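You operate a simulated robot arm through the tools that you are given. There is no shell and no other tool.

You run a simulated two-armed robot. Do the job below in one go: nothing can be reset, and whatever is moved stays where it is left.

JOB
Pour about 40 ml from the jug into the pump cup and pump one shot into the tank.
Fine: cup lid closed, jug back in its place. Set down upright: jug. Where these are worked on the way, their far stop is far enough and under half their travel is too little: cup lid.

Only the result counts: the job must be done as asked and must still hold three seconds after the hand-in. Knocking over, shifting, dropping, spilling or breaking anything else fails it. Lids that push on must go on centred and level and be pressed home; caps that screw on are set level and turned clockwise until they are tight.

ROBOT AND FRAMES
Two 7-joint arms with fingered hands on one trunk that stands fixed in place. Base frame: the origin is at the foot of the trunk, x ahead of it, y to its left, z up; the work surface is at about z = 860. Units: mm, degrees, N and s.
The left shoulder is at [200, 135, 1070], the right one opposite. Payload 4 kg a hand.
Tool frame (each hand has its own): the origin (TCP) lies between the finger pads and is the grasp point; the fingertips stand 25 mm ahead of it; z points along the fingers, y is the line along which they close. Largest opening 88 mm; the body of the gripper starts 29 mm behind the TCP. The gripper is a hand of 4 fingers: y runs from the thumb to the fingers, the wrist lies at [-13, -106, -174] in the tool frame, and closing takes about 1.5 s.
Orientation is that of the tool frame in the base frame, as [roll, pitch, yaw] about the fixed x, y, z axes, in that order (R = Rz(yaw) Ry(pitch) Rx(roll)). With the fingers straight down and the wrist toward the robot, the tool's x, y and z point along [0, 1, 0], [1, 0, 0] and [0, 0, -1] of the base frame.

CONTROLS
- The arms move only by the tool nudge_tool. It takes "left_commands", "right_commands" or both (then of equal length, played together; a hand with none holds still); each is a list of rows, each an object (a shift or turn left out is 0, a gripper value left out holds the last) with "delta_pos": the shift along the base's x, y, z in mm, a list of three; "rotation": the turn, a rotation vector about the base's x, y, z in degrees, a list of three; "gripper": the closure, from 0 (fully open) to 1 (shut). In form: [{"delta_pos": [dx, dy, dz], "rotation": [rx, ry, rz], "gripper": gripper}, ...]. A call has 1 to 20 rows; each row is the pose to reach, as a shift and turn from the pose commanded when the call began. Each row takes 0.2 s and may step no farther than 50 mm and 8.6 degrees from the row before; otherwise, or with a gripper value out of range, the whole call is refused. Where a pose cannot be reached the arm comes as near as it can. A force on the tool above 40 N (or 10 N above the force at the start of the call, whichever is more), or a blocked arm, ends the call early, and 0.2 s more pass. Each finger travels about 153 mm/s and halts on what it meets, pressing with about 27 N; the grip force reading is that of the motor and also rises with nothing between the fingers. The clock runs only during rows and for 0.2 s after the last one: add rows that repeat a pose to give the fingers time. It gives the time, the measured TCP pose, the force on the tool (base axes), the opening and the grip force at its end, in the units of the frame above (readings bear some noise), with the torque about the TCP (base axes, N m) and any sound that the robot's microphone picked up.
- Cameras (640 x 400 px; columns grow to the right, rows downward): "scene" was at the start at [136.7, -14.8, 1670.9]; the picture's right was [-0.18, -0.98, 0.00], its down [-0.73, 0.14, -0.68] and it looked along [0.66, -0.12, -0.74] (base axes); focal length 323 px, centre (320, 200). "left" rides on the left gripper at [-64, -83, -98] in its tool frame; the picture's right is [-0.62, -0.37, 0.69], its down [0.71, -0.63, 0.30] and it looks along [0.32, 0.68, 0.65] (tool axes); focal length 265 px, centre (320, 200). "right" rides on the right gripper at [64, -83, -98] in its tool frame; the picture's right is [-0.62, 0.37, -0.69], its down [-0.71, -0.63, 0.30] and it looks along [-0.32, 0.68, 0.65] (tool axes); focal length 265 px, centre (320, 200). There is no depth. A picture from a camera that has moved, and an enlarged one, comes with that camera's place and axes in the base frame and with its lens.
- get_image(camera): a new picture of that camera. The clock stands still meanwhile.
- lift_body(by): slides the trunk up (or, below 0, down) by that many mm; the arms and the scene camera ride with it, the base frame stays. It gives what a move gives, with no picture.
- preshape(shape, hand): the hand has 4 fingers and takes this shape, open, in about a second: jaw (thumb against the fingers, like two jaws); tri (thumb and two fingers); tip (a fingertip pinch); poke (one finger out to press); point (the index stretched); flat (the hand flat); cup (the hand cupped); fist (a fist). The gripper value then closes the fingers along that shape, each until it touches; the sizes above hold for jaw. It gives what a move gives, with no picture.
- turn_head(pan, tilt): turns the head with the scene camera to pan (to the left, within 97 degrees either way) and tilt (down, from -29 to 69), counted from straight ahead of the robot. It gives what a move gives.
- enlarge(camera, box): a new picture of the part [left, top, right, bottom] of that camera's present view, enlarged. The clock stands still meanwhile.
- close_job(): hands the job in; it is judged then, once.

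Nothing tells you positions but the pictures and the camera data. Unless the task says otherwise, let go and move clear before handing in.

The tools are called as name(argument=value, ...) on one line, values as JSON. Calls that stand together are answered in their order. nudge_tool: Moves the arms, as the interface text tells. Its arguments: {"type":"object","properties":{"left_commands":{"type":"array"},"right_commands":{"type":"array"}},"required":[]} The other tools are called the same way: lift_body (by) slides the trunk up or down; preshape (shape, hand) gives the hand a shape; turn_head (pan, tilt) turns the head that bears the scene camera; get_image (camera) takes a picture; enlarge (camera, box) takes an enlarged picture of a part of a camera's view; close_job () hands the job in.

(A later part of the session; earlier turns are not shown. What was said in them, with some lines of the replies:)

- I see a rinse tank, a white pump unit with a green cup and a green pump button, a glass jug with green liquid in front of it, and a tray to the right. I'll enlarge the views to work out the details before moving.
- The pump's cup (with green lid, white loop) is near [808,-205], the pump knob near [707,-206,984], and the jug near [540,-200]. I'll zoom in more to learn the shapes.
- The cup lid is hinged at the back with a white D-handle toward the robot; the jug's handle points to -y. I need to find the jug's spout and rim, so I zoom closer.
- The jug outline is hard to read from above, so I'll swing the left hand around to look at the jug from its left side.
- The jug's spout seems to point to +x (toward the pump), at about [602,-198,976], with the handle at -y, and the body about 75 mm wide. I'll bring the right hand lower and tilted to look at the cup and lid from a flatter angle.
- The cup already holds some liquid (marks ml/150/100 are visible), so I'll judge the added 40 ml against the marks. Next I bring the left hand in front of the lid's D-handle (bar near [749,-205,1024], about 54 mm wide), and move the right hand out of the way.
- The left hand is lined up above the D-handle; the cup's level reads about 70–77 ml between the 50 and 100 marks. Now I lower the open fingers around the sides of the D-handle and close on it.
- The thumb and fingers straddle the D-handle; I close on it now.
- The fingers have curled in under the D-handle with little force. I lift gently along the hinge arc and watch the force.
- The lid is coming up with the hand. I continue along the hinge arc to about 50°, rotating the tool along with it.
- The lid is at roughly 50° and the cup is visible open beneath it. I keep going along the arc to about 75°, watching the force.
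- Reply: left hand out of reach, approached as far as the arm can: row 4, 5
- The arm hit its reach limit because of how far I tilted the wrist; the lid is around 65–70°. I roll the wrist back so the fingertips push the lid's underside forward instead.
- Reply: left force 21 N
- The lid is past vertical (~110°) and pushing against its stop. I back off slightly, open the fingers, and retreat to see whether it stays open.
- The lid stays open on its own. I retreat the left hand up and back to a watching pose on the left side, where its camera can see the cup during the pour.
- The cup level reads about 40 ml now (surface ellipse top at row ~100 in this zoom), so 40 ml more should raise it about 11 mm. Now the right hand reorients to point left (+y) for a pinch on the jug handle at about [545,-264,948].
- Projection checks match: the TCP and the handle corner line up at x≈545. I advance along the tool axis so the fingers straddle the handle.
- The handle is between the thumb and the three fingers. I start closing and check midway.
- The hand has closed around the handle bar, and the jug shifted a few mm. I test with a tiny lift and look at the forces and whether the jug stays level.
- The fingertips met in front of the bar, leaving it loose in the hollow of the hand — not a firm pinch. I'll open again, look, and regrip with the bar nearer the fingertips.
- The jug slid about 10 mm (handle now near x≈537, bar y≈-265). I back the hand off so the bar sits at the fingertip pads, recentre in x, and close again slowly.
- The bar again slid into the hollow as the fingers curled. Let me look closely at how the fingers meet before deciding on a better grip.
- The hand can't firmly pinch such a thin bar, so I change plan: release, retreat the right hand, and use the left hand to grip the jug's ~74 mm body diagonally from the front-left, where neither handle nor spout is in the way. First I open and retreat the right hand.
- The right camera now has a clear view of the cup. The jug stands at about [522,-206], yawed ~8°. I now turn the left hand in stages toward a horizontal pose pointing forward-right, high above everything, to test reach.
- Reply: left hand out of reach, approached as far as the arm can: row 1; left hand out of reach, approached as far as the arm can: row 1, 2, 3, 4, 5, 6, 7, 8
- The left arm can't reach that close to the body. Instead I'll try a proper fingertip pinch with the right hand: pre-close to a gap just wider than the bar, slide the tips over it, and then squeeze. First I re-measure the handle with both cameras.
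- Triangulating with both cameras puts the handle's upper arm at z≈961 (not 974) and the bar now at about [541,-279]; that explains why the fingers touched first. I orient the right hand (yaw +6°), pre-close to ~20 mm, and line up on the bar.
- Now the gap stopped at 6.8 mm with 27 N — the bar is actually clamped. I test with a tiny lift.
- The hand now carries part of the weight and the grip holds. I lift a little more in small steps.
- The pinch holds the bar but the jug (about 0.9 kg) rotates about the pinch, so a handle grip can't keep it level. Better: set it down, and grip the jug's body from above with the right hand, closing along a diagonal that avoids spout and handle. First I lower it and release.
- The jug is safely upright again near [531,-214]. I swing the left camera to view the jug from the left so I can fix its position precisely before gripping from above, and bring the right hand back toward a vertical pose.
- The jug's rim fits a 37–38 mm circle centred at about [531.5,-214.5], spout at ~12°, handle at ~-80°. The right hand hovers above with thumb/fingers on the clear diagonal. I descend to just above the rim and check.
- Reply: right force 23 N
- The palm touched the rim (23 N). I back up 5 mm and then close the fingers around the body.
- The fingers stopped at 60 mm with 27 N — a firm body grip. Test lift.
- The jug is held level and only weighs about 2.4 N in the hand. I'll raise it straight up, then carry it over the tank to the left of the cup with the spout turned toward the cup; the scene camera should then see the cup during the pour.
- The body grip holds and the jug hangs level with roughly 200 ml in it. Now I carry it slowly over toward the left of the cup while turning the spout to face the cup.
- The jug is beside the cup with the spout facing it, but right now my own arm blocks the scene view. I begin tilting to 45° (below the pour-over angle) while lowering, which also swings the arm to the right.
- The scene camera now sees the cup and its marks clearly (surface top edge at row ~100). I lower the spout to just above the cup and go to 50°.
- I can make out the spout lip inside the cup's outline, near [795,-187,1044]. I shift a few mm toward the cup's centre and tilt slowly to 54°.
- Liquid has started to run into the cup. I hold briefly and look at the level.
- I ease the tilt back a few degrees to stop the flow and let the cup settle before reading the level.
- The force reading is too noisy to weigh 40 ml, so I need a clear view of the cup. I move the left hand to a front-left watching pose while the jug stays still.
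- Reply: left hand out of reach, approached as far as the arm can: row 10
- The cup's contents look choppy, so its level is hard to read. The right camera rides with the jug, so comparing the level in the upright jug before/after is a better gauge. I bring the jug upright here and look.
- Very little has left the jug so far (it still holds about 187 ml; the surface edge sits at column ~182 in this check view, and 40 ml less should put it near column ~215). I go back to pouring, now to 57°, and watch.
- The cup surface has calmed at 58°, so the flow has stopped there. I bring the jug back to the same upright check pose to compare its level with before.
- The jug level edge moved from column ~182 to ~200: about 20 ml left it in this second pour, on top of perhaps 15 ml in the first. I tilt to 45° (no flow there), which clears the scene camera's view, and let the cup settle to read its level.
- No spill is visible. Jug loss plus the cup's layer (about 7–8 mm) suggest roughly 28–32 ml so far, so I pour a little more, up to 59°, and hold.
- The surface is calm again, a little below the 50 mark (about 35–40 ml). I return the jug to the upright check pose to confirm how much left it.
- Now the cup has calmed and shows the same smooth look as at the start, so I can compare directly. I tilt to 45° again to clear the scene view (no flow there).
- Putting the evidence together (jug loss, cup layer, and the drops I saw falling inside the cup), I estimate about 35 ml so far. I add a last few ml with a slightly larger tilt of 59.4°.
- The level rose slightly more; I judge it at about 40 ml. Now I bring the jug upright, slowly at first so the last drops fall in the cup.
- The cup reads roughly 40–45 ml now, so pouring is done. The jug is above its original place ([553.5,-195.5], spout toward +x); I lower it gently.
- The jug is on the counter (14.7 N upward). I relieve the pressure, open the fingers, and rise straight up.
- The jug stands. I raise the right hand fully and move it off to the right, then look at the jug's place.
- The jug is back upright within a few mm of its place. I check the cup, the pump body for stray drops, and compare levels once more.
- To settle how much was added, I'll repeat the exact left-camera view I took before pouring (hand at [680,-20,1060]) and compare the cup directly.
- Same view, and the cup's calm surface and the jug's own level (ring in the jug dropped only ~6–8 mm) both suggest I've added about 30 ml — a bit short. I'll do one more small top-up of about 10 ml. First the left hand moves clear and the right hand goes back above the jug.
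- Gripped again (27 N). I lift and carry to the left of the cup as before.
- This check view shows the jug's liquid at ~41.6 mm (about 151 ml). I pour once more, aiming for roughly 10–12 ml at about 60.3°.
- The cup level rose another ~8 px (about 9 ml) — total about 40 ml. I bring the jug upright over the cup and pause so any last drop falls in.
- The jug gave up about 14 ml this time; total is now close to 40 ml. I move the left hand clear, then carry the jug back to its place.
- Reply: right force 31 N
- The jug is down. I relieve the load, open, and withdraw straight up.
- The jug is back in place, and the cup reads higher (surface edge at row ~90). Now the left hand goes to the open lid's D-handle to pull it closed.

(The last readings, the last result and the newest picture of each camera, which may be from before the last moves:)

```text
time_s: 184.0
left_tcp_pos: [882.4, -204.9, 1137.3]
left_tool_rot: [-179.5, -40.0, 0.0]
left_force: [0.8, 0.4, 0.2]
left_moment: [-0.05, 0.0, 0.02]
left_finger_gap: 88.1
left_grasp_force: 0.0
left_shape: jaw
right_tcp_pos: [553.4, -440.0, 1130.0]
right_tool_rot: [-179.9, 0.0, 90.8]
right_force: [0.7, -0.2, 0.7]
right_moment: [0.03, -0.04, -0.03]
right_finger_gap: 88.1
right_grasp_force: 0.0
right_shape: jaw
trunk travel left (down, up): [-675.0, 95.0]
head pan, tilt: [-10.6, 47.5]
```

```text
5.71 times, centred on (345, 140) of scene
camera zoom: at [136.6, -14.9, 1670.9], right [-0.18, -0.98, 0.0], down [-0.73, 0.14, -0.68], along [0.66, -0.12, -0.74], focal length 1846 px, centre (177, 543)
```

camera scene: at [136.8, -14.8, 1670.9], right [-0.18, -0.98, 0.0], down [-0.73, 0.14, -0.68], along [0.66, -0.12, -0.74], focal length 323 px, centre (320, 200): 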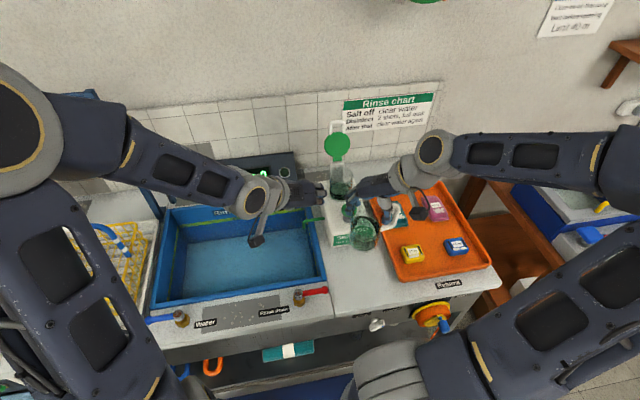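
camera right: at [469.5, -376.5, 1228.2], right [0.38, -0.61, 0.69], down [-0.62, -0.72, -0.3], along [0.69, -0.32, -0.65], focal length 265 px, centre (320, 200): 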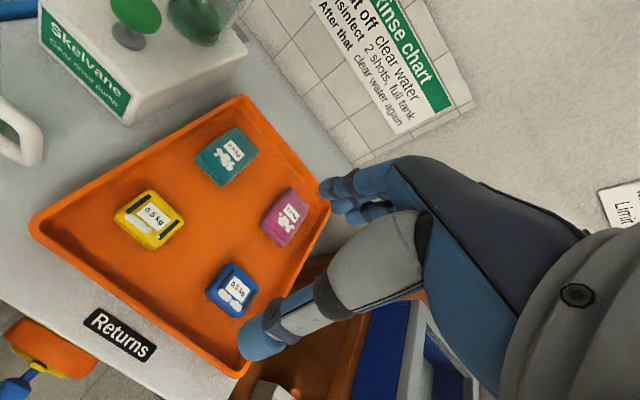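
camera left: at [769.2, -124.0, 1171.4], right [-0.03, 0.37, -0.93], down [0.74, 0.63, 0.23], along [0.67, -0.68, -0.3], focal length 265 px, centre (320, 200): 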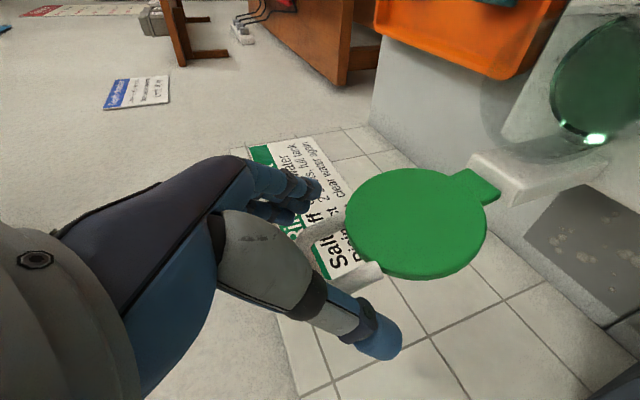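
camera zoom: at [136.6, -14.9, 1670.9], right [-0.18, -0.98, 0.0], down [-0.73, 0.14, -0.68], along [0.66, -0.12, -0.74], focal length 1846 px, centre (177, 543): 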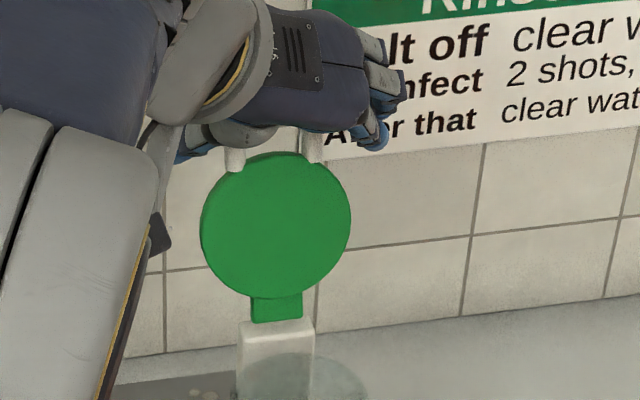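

The D-bar is right ahead of the hand (about [892,-206,1141]); the hinge must be near x≈872. I move in a little more so the fingertips pass behind the handle, then close.

nudge_tool(left_commands=[{"delta_pos": [4, -1, -5]}, {"delta_pos": [8, -1, -10]}, {"delta_pos": [10, -1, -12]}])

nudge_tool(left_commands=[{"gripper": 0.2}, {"gripper": 0.35}, {"gripper": 0.5}, {"gripper": 0.6}, {"gripper": 0.6}, {"gripper": 0.6}])

get_image(camera="left")

enlarge(camera="scene", box=[305, 105, 385, 175])

```text
time_s: 184.8
left_tcp_pos: [890.1, -206.8, 1125.3]
left_tool_rot: [-179.5, -40.1, 0.1]
left_force: [0.2, 0.1, 0.6]
left_moment: [-0.01, 0.0, 0.02]
left_finger_gap: 88.1
left_grasp_force: 0.1
left_shape: jaw
right_tcp_pos: [553.1, -439.3, 1129.0]
right_tool_rot: [-179.9, 0.0, 90.8]
right_force: [0.3, -0.4, -0.9]
right_moment: [-0.02, 0.02, -0.02]
right_finger_gap: 88.1
right_grasp_force: 0.1
right_shape: jaw
trunk travel left (down, up): [-675.0, 95.0]
head pan, tilt: [-10.6, 47.5]
```

```text
time_s: 186.2
left_tcp_pos: [891.9, -205.4, 1124.6]
left_tool_rot: [-179.4, -40.1, 0.2]
left_force: [0.1, 6.3, -0.6]
left_moment: [-0.05, -0.04, -0.02]
left_finger_gap: 30.4
left_grasp_force: 26.7
left_shape: jaw
right_tcp_pos: [553.7, -439.8, 1129.2]
right_tool_rot: [-179.8, 0.0, 90.7]
right_force: [0.1, 0.1, 0.5]
right_moment: [0.0, 0.06, 0.0]
right_finger_gap: 87.9
right_grasp_force: 0.0
right_shape: jaw
trunk travel left (down, up): [-675.0, 95.0]
head pan, tilt: [-10.6, 47.5]
```

```text
taken
camera left: at [779.2, -123.9, 1159.5], right [-0.03, 0.38, -0.93], down [0.74, 0.64, 0.23], along [0.68, -0.68, -0.3], focal length 265 px, centre (320, 200)
```

left: 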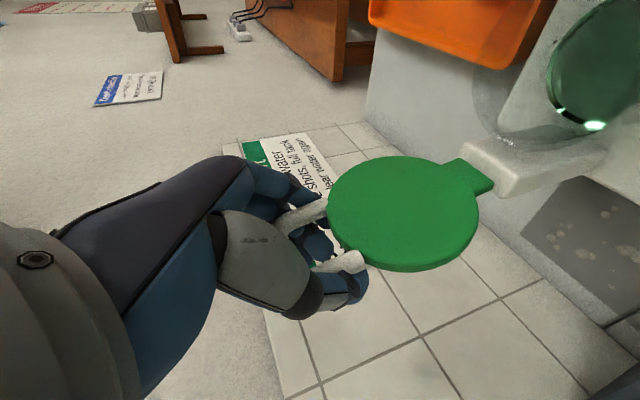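

```text
5.71 times, centred on (345, 140) of scene
camera zoom: at [136.8, -14.6, 1670.9], right [-0.18, -0.98, 0.0], down [-0.73, 0.14, -0.68], along [0.66, -0.12, -0.74], focal length 1846 px, centre (177, 543)
```

zoom: 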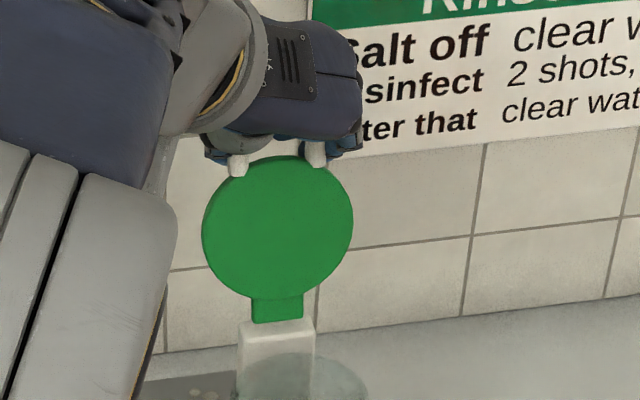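

The fingertips are hooked behind the D-handle. I pull the lid forward along its arc, past vertical to about 75°.

nudge_tool(left_commands=[{"delta_pos": [-5, 0, 1]}, {"delta_pos": [-10.8, 0, 1.5]}, {"delta_pos": [-19.9, 0, 1.9]}, {"delta_pos": [-29, 0, 1.5]}, {"delta_pos": [-38, 0, 0.3]}, {"delta_pos": [-46.9, 0, -1.7]}])

get_image(camera="left")

enlarge(camera="scene", box=[290, 115, 390, 205])

```text
time_s: 187.6
left_tcp_pos: [842.0, -210.7, 1124.3]
left_tool_rot: [-179.8, -39.8, 0.0]
left_force: [0.5, 0.2, -0.3]
left_moment: [-0.01, -0.02, -0.04]
left_finger_gap: 18.4
left_grasp_force: 27.4
left_shape: jaw
right_tcp_pos: [554.6, -440.1, 1129.6]
right_tool_rot: [180.0, 0.1, 90.7]
right_force: [0.0, -0.1, -0.4]
right_moment: [-0.03, -0.02, 0.0]
right_finger_gap: 87.9
right_grasp_force: 0.0
right_shape: jaw
trunk travel left (down, up): [-675.0, 95.0]
head pan, tilt: [-10.6, 47.5]
```

```text
taken
camera left: at [730.8, -128.8, 1158.0], right [-0.03, 0.37, -0.93], down [0.74, 0.63, 0.23], along [0.67, -0.68, -0.3], focal length 265 px, centre (320, 200)
```

left: 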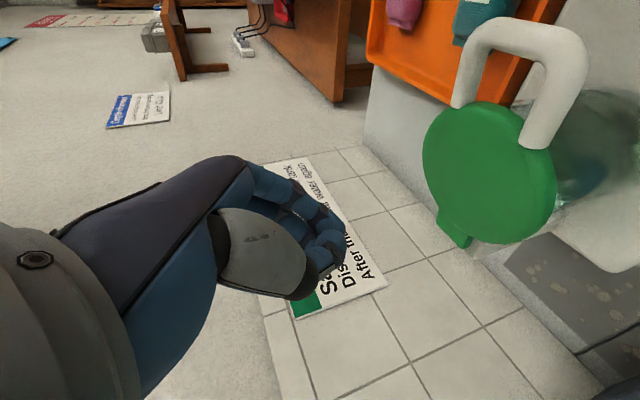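

```text
4.44 times, centred on (340, 160) of scene
camera zoom: at [136.8, -14.9, 1670.8], right [-0.18, -0.98, 0.0], down [-0.73, 0.14, -0.68], along [0.66, -0.12, -0.74], focal length 1436 px, centre (231, 378)
```

zoom: 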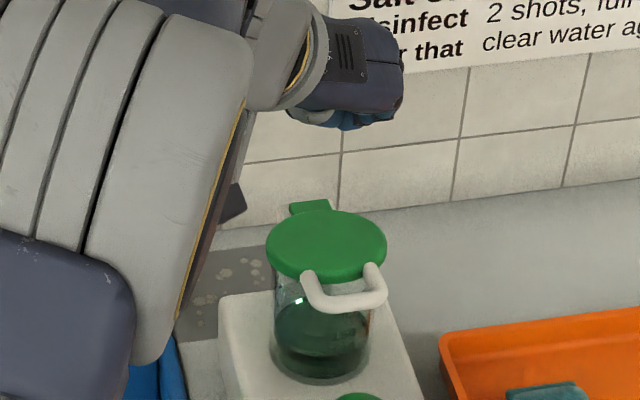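

The lid slipped off the fingers past vertical and is dropping shut on its own. I back the hand off and look again.

nudge_tool(left_commands=[{"delta_pos": [-10, 5, 10], "gripper": 0.6}, {"delta_pos": [-25, 10, 20], "gripper": 0.6}, {"delta_pos": [-40, 20, 25], "gripper": 0.6}, {"delta_pos": [-55, 30, 30], "gripper": 0.6}])

enlarge(camera="scene", box=[300, 140, 390, 210])

get_image(camera="left")

enlarge(camera="scene", box=[315, 150, 379, 190])

```text
time_s: 188.6
left_tcp_pos: [788.9, -176.6, 1154.5]
left_tool_rot: [-179.5, -39.9, 0.0]
left_force: [-0.7, 0.3, -0.4]
left_moment: [0.04, 0.0, -0.02]
left_finger_gap: 18.3
left_grasp_force: 27.1
left_shape: jaw
right_tcp_pos: [555.0, -440.2, 1129.4]
right_tool_rot: [-179.9, 0.1, 90.7]
right_force: [-0.2, 0.2, -0.4]
right_moment: [0.03, -0.01, 0.0]
right_finger_gap: 88.2
right_grasp_force: 0.0
right_shape: jaw
trunk travel left (down, up): [-675.0, 95.0]
head pan, tilt: [-10.6, 47.5]
```

```text
5.71 times, centred on (345, 175) of scene
camera zoom: at [136.9, -15.0, 1670.9], right [-0.18, -0.98, 0.0], down [-0.73, 0.14, -0.68], along [0.66, -0.12, -0.74], focal length 1846 px, centre (177, 343)
```

zoom: 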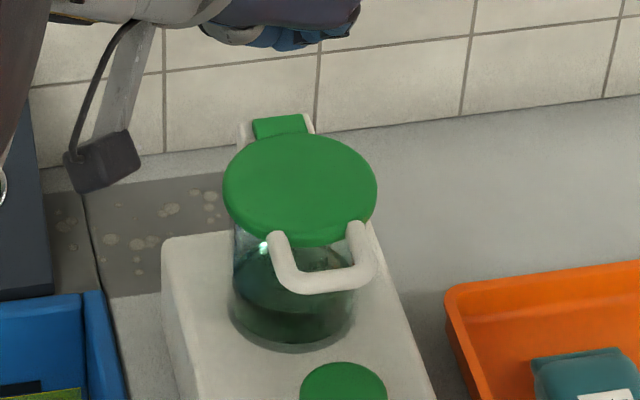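

```text
taken
camera left: at [677.0, -95.2, 1188.6], right [-0.03, 0.38, -0.93], down [0.74, 0.63, 0.23], along [0.67, -0.68, -0.3], focal length 265 px, centre (320, 200)
```

left: 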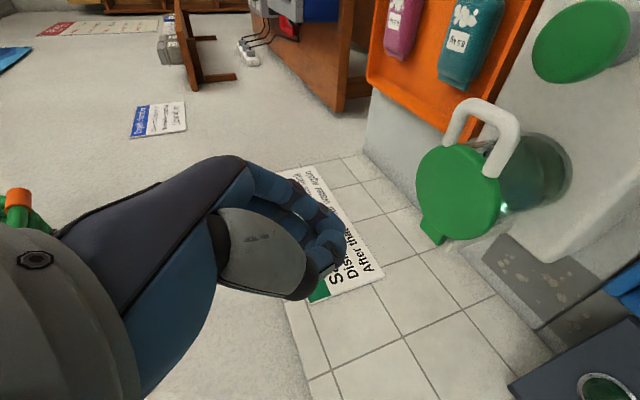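

```text
10.00 times, centred on (347, 170) of scene
camera zoom: at [136.9, -15.0, 1670.9], right [-0.18, -0.98, 0.0], down [-0.73, 0.14, -0.68], along [0.66, -0.12, -0.74], focal length 3231 px, centre (50, 500)
```

zoom: 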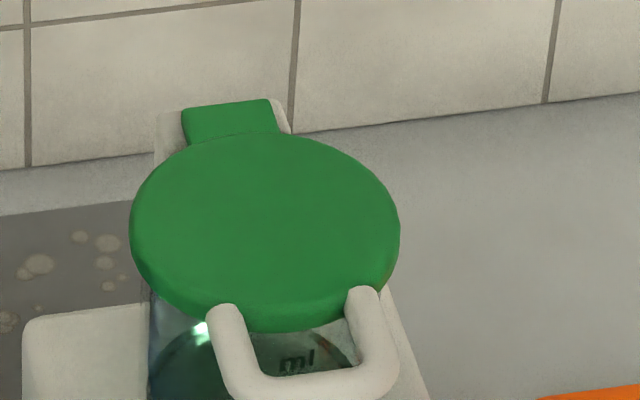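

The lid is closed, identical to the starting view. Next I clear the left hand and bring the closed right hand above the pump knob (about [707,-206,984]).

nudge_tool(left_commands=[{"delta_pos": [-30, 30, 15], "gripper": 0.4}, {"delta_pos": [-60, 60, 20], "gripper": 0.2}, {"delta_pos": [-90, 92, 22], "gripper": 0.0}, {"delta_pos": [-120, 125, 22], "gripper": 0.0}, {"delta_pos": [-145, 160, 22], "gripper": 0.0}, {"delta_pos": [-165, 200, 22], "gripper": 0.0}, {"delta_pos": [-175, 235, 22], "gripper": 0.0}], right_commands=[{"delta_pos": [0, 0, 0], "gripper": 0.2}, {"delta_pos": [0, 0, 0], "gripper": 0.4}, {"delta_pos": [0, 0, 0], "gripper": 0.6}, {"delta_pos": [0, 0, 0], "gripper": 0.8}, {"delta_pos": [0, 0, 0], "gripper": 1.0}, {"delta_pos": [0, 0, 0], "gripper": 1.0}, {"delta_pos": [0, 0, 0], "gripper": 1.0}])

nudge_tool(right_commands=[{"delta_pos": [20, 35, 10]}, {"delta_pos": [45, 70, 10]}, {"delta_pos": [72, 105, 5]}, {"delta_pos": [100, 140, 0]}, {"delta_pos": [125, 175, -15]}, {"delta_pos": [143, 208, -30]}, {"delta_pos": [153, 234, -45]}])

get_image(camera="right")

enlarge(camera="scene", box=[310, 160, 410, 250])

get_image(camera="left")

```text
time_s: 190.2
left_tcp_pos: [613.4, 58.7, 1175.8]
left_tool_rot: [-179.4, -40.0, 0.0]
left_force: [-1.0, 0.1, -0.2]
left_moment: [0.01, 0.01, 0.0]
left_finger_gap: 87.7
left_grasp_force: 0.0
left_shape: jaw
right_tcp_pos: [553.9, -440.4, 1129.8]
right_tool_rot: [-179.9, 0.1, 90.6]
right_force: [0.6, -0.2, -0.2]
right_moment: [0.0, 0.01, 0.05]
right_finger_gap: 0.0
right_grasp_force: 26.8
right_shape: jaw
trunk travel left (down, up): [-675.0, 95.0]
head pan, tilt: [-10.6, 47.5]
```

```text
time_s: 191.8
left_tcp_pos: [614.6, 58.4, 1177.2]
left_tool_rot: [-179.6, -40.0, 0.1]
left_force: [-0.1, 0.1, 0.3]
left_moment: [0.02, 0.0, -0.01]
left_finger_gap: 87.9
left_grasp_force: 0.2
left_shape: jaw
right_tcp_pos: [707.1, -206.7, 1083.1]
right_tool_rot: [-180.0, 0.0, 90.6]
right_force: [-0.1, -0.6, -0.9]
right_moment: [0.03, 0.01, -0.04]
right_finger_gap: 0.1
right_grasp_force: 27.5
right_shape: jaw
trunk travel left (down, up): [-675.0, 95.0]
head pan, tilt: [-10.6, 47.5]
```

```text
taken
camera right: at [622.8, -142.8, 1182.0], right [0.38, -0.62, 0.69], down [-0.62, -0.72, -0.3], along [0.69, -0.32, -0.65], focal length 265 px, centre (320, 200)
```

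right: 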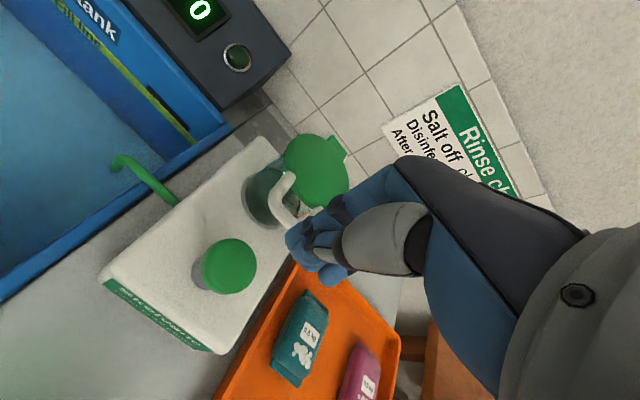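

```text
4.44 times, centred on (360, 205) of scene
camera zoom: at [136.4, -15.2, 1670.9], right [-0.18, -0.98, 0.0], down [-0.73, 0.14, -0.68], along [0.66, -0.12, -0.74], focal length 1436 px, centre (142, 178)
```

zoom: 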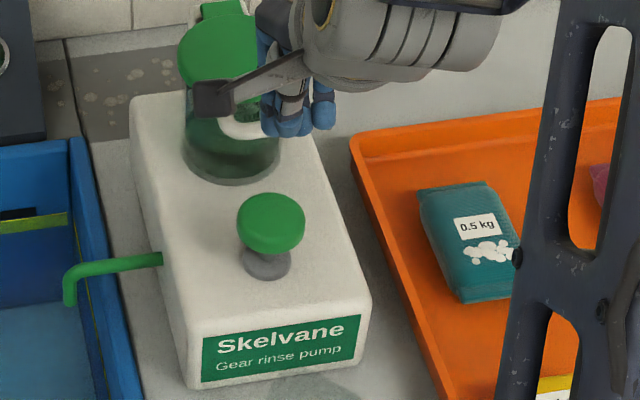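

```text
taken
camera left: at [501.2, 139.3, 1211.1], right [-0.03, 0.38, -0.93], down [0.74, 0.63, 0.23], along [0.67, -0.68, -0.3], focal length 265 px, centre (320, 200)
```

left: 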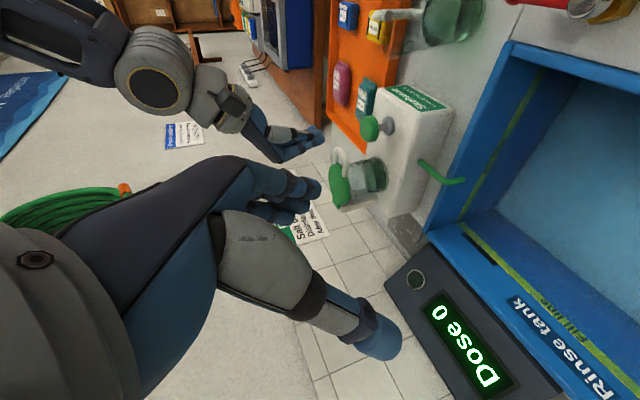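

nudge_tool(right_commands=[{"delta_pos": [0, 3, -20]}, {"delta_pos": [0, 5, -40]}, {"delta_pos": [0, 5, -55]}, {"delta_pos": [0, 5, -65]}])

enlarge(camera="scene", box=[320, 165, 390, 235])

enlarge(camera="left", box=[310, 80, 430, 200])

```text
time_s: 192.8
left_tcp_pos: [613.9, 58.0, 1178.0]
left_tool_rot: [-179.6, -40.0, 0.1]
left_force: [0.2, 0.1, -0.2]
left_moment: [0.01, 0.0, 0.01]
left_finger_gap: 87.9
left_grasp_force: 0.1
left_shape: jaw
right_tcp_pos: [705.8, -201.1, 1019.4]
right_tool_rot: [179.9, 0.0, 90.8]
right_force: [-0.2, 0.1, 0.4]
right_moment: [0.0, -0.02, -0.04]
right_finger_gap: 0.0
right_grasp_force: 26.9
right_shape: jaw
trunk travel left (down, up): [-675.0, 95.0]
head pan, tilt: [-10.6, 47.5]
```

```text
5.71 times, centred on (355, 200) of scene
camera zoom: at [136.6, -14.8, 1670.9], right [-0.18, -0.98, 0.0], down [-0.73, 0.14, -0.68], along [0.66, -0.12, -0.74], focal length 1846 px, centre (120, 200)
```

zoom: 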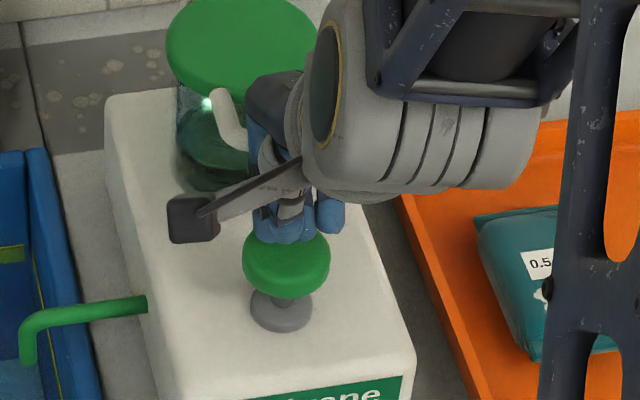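

```text
3.33 times, centred on (370, 140) of left
camera zoom: at [501.3, 139.7, 1211.0], right [-0.03, 0.37, -0.93], down [0.74, 0.63, 0.23], along [0.67, -0.68, -0.3], focal length 885 px, centre (153, 400)
```

zoom: 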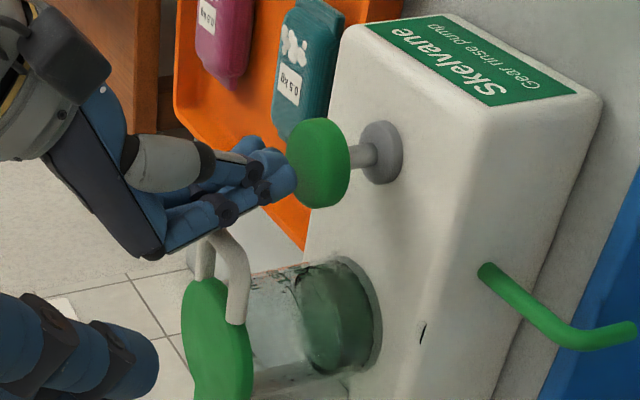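

The closed fingertips sit right over the knob. I lower slowly to find contact.

nudge_tool(right_commands=[{"delta_pos": [0, 0, -2]}, {"delta_pos": [0, 0, -4]}, {"delta_pos": [0, 0, -6]}, {"delta_pos": [0, 0, -8]}])

enlarge(camera="left", box=[310, 80, 430, 200])

```text
time_s: 193.8
left_tcp_pos: [614.3, 58.4, 1176.0]
left_tool_rot: [-179.4, -40.0, 0.0]
left_force: [0.2, 0.4, 0.0]
left_moment: [0.0, -0.01, -0.02]
left_finger_gap: 88.1
left_grasp_force: 0.0
left_shape: jaw
right_tcp_pos: [708.1, -199.3, 1011.0]
right_tool_rot: [-179.8, 0.0, 90.8]
right_force: [0.0, -0.5, 0.3]
right_moment: [0.0, 0.0, -0.01]
right_finger_gap: 0.0
right_grasp_force: 26.7
right_shape: jaw
trunk travel left (down, up): [-675.0, 95.0]
head pan, tilt: [-10.6, 47.5]
```

```text
3.33 times, centred on (370, 140) of left
camera zoom: at [501.4, 139.7, 1211.0], right [-0.03, 0.37, -0.93], down [0.74, 0.63, 0.23], along [0.67, -0.68, -0.3], focal length 885 px, centre (153, 400)
```

zoom: 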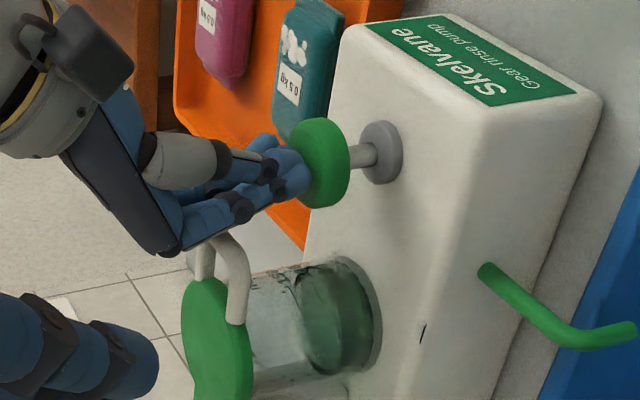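

Contact is imminent, but the knuckles would come close to the lid's D-handle on the way down. I back up, lean the hand 20° toward the robot, and come down again.

nudge_tool(right_commands=[{"delta_pos": [0, -1, 12]}, {"delta_pos": [-2.5, -2, 16], "rotation": [0, -7, 0]}, {"delta_pos": [-5, -3, 16], "rotation": [0, -14, 0]}, {"delta_pos": [-8, -3, 15], "rotation": [0, -21, 0]}])

nudge_tool(right_commands=[{"delta_pos": [0, 0, -4]}, {"delta_pos": [0, 0, -8]}, {"delta_pos": [0, 0, -12]}, {"delta_pos": [0, 0, -14]}])

enlarge(camera="left", box=[310, 80, 430, 200])

enlarge(camera="scene", box=[320, 165, 390, 235])

```text
time_s: 194.8
left_tcp_pos: [613.5, 58.0, 1176.1]
left_tool_rot: [-179.5, -40.0, 0.1]
left_force: [0.0, -0.1, -1.0]
left_moment: [-0.01, 0.01, -0.03]
left_finger_gap: 87.9
left_grasp_force: 0.1
left_shape: jaw
right_tcp_pos: [699.6, -204.4, 1026.6]
right_tool_rot: [158.9, 0.3, 90.7]
right_force: [0.4, -0.2, 0.0]
right_moment: [0.01, 0.0, -0.01]
right_finger_gap: 0.3
right_grasp_force: 26.9
right_shape: jaw
trunk travel left (down, up): [-675.0, 95.0]
head pan, tilt: [-10.6, 47.5]
```

```text
time_s: 195.8
left_tcp_pos: [613.3, 58.0, 1176.2]
left_tool_rot: [-179.5, -40.0, 0.0]
left_force: [0.6, 0.3, 1.1]
left_moment: [0.0, -0.01, -0.01]
left_finger_gap: 87.7
left_grasp_force: 0.0
left_shape: jaw
right_tcp_pos: [698.6, -203.8, 1012.1]
right_tool_rot: [158.9, 0.4, 90.6]
right_force: [-0.2, 0.4, 0.7]
right_moment: [0.03, -0.01, 0.0]
right_finger_gap: 0.0
right_grasp_force: 26.5
right_shape: jaw
trunk travel left (down, up): [-675.0, 95.0]
head pan, tilt: [-10.6, 47.5]
```

```text
3.33 times, centred on (370, 140) of left
camera zoom: at [501.4, 139.7, 1211.0], right [-0.03, 0.37, -0.93], down [0.74, 0.63, 0.23], along [0.67, -0.68, -0.3], focal length 885 px, centre (153, 400)
```

zoom: 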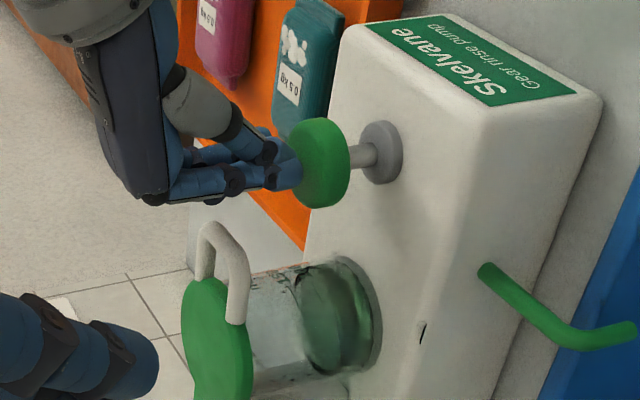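

```text
5.71 times, centred on (355, 200) of scene
camera zoom: at [136.7, -14.8, 1670.9], right [-0.18, -0.98, 0.0], down [-0.73, 0.14, -0.68], along [0.66, -0.12, -0.74], focal length 1846 px, centre (120, 200)
```

zoom: 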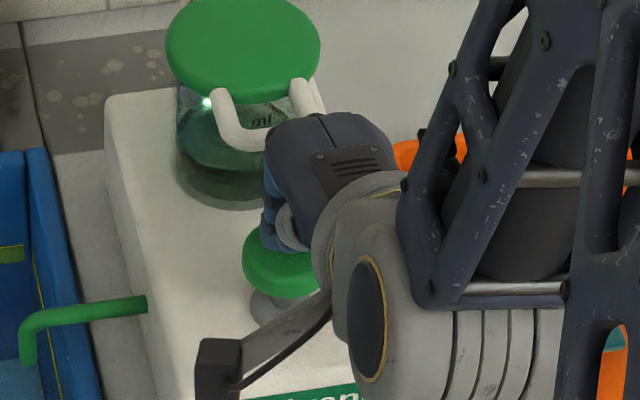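

nudge_tool(right_commands=[{"delta_pos": [0, 0, -2]}, {"delta_pos": [0, 0, -4]}])

```text
time_s: 196.4
left_tcp_pos: [613.1, 57.8, 1177.7]
left_tool_rot: [-179.5, -40.0, 0.1]
left_force: [-0.2, -0.1, 0.4]
left_moment: [0.0, 0.0, -0.04]
left_finger_gap: 88.1
left_grasp_force: 0.1
left_shape: jaw
right_tcp_pos: [698.0, -203.9, 1008.0]
right_tool_rot: [159.1, 0.3, 90.6]
right_force: [-0.3, -0.4, 0.5]
right_moment: [-0.02, -0.02, 0.0]
right_finger_gap: 0.0
right_grasp_force: 27.2
right_shape: jaw
trunk travel left (down, up): [-675.0, 95.0]
head pan, tilt: [-10.6, 47.5]
```

nudge_tool(right_commands=[{"delta_pos": [0, 0, -3]}, {"delta_pos": [0, 0, -6]}, {"delta_pos": [0, 0, -9]}, {"delta_pos": [0, 0, -12]}, {"delta_pos": [0, 0, -15]}])

enlarge(camera="left", box=[310, 80, 430, 200])

```text
time_s: 197.6
left_tcp_pos: [613.4, 58.7, 1177.2]
left_tool_rot: [-179.4, -40.0, 0.1]
left_force: [-0.3, 0.0, -1.3]
left_moment: [0.02, -0.03, -0.02]
left_finger_gap: 87.9
left_grasp_force: 0.1
left_shape: jaw
right_tcp_pos: [697.4, -203.9, 993.1]
right_tool_rot: [159.0, 0.3, 90.6]
right_force: [0.9, 0.1, 6.2]
right_moment: [-0.01, -0.08, 0.04]
right_finger_gap: 0.2
right_grasp_force: 26.8
right_shape: jaw
trunk travel left (down, up): [-675.0, 95.0]
head pan, tilt: [-10.6, 47.5]
heard: click
```

```text
3.33 times, centred on (370, 140) of left
camera zoom: at [501.3, 139.7, 1211.1], right [-0.03, 0.37, -0.93], down [0.74, 0.63, 0.23], along [0.67, -0.68, -0.3], focal length 885 px, centre (153, 400)
```

zoom: 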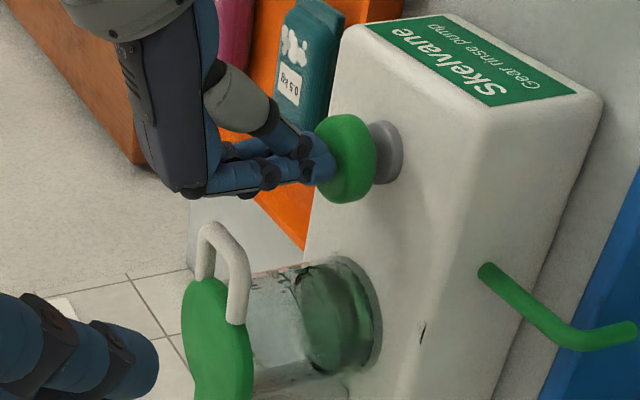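

A click — the knob is nearly down. I check the dose display before going on.

enlarge(camera="scene", box=[200, 140, 320, 220])

get_image(camera="left")

enlarge(camera="left", box=[350, 100, 410, 150])

```text
5.00 times, centred on (260, 180) of scene
camera zoom: at [136.5, -14.8, 1671.0], right [-0.18, -0.98, 0.0], down [-0.73, 0.14, -0.68], along [0.66, -0.12, -0.74], focal length 1616 px, centre (620, 300)
```

zoom: 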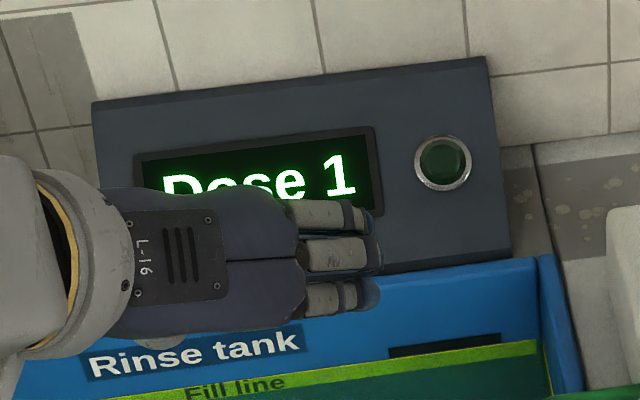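

```text
taken
camera left: at [501.3, 139.7, 1211.1], right [-0.03, 0.37, -0.93], down [0.74, 0.63, 0.23], along [0.67, -0.68, -0.3], focal length 265 px, centre (320, 200)
```

left: 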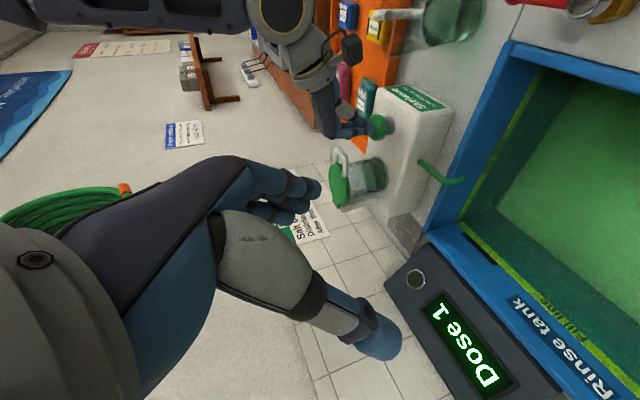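

```text
8.00 times, centred on (380, 125) of left
camera zoom: at [501.3, 139.7, 1211.1], right [-0.03, 0.37, -0.93], down [0.74, 0.63, 0.23], along [0.67, -0.68, -0.3], focal length 2123 px, centre (-160, 800)
```

zoom: 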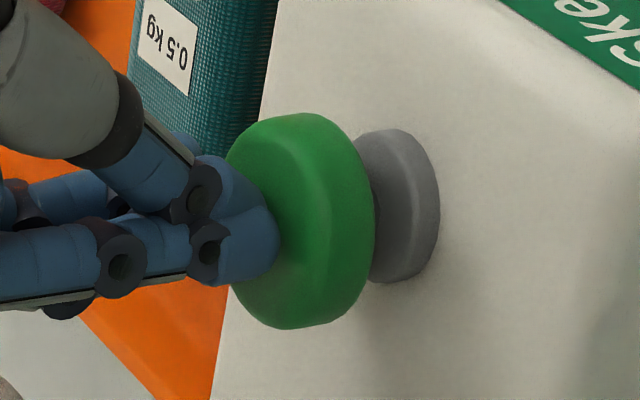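

Dose 1 is shown and the tank turned green. I release the knob by rising straight up and move the right hand well clear.

nudge_tool(right_commands=[{"delta_pos": [0, 0, 10]}, {"delta_pos": [0, 0, 25]}, {"delta_pos": [-5, 0, 50]}, {"delta_pos": [-15, -10, 90]}, {"delta_pos": [-35, -40, 110]}, {"delta_pos": [-60, -80, 115]}, {"delta_pos": [-85, -120, 115]}, {"delta_pos": [-110, -160, 115]}, {"delta_pos": [-130, -200, 115]}, {"delta_pos": [-145, -235, 115]}])

get_image(camera="scene")

enlarge(camera="scene", box=[290, 140, 450, 300])

enlarge(camera="left", box=[310, 80, 470, 250])

```text
time_s: 199.8
left_tcp_pos: [613.6, 60.3, 1176.6]
left_tool_rot: [-179.5, -40.0, 0.1]
left_force: [0.2, 0.7, -0.1]
left_moment: [-0.03, 0.02, -0.03]
left_finger_gap: 88.1
left_grasp_force: 0.0
left_shape: jaw
right_tcp_pos: [553.6, -439.0, 1108.2]
right_tool_rot: [159.1, 0.2, 90.8]
right_force: [-0.2, 0.6, 0.8]
right_moment: [-0.04, 0.01, 0.01]
right_finger_gap: 0.0
right_grasp_force: 27.2
right_shape: jaw
trunk travel left (down, up): [-675.0, 95.0]
head pan, tilt: [-10.6, 47.5]
```

```text
taken
camera scene: at [136.8, -14.5, 1670.9], right [-0.18, -0.98, 0.0], down [-0.73, 0.13, -0.68], along [0.66, -0.12, -0.74], focal length 323 px, centre (320, 200)
```

scene: 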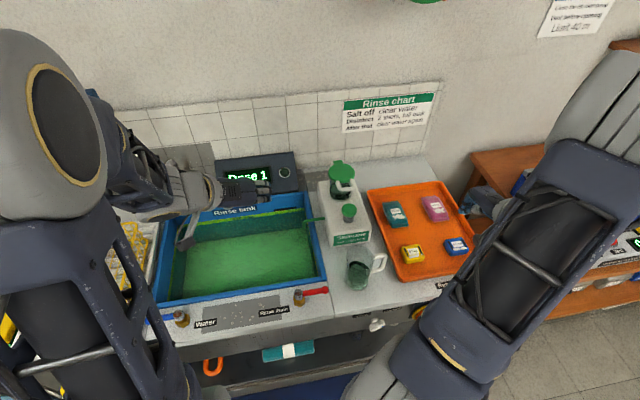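

```text
2.50 times, centred on (370, 220) of scene
camera zoom: at [136.8, -14.5, 1670.9], right [-0.18, -0.98, 0.0], down [-0.73, 0.13, -0.68], along [0.66, -0.12, -0.74], focal length 808 px, centre (195, 150)
```

zoom: 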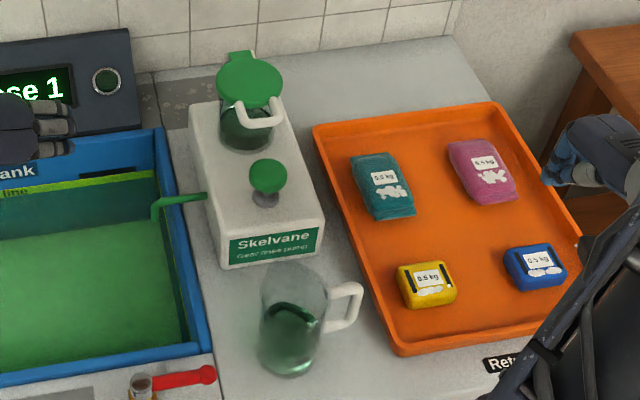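

```text
2.35 times, centred on (390, 165) of left
camera zoom: at [501.4, 140.0, 1210.9], right [-0.03, 0.37, -0.93], down [0.74, 0.63, 0.23], along [0.67, -0.68, -0.3], focal length 624 px, centre (155, 282)
```

zoom: 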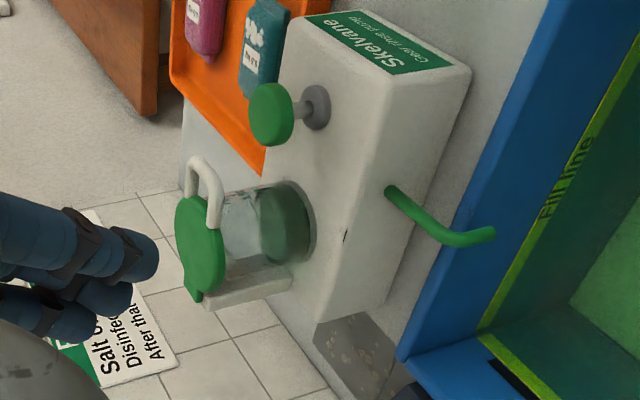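

Everything is in its final state: Dose 1 is on the display, the knob is back up, the lid is closed, the jug stands upright in its place, and both hands are clear. I hand the job in.

close_job()

```text
The job is handed in.
```

The job is handed in: one shot is pumped and the display reads "Dose 1". The amount poured is the uncertain part, because I could only estimate it.

- **Pour:** I took the jug's liquid down in several small pours. My best estimate is about 40 ml in total, give or take roughly 5 ml. The force readings were too noisy to weigh it. Against its first view, the cup's surface rose by only about 12 ml's worth, which I could not square with what the jug lost.
- **Pump:** I pressed the knob once and heard one click. The display went from 0 to 1, the tank turned green, and the knob came back up.
- **Lid:** it opened past vertical and stayed open for the pour. On closing it slipped off the fingers just past vertical and dropped shut. It now looks the same as in the first pictures.
- **Jug:** it is upright within a few millimetres of where it started. It slid about 20 mm while I was trying to grip the handle, and I set it back.
- **Possible spill:** one small drop is on the left side of the pump body, and there may be another at the outside base of the cup. Both appeared after I started pouring. I saw no puddle.
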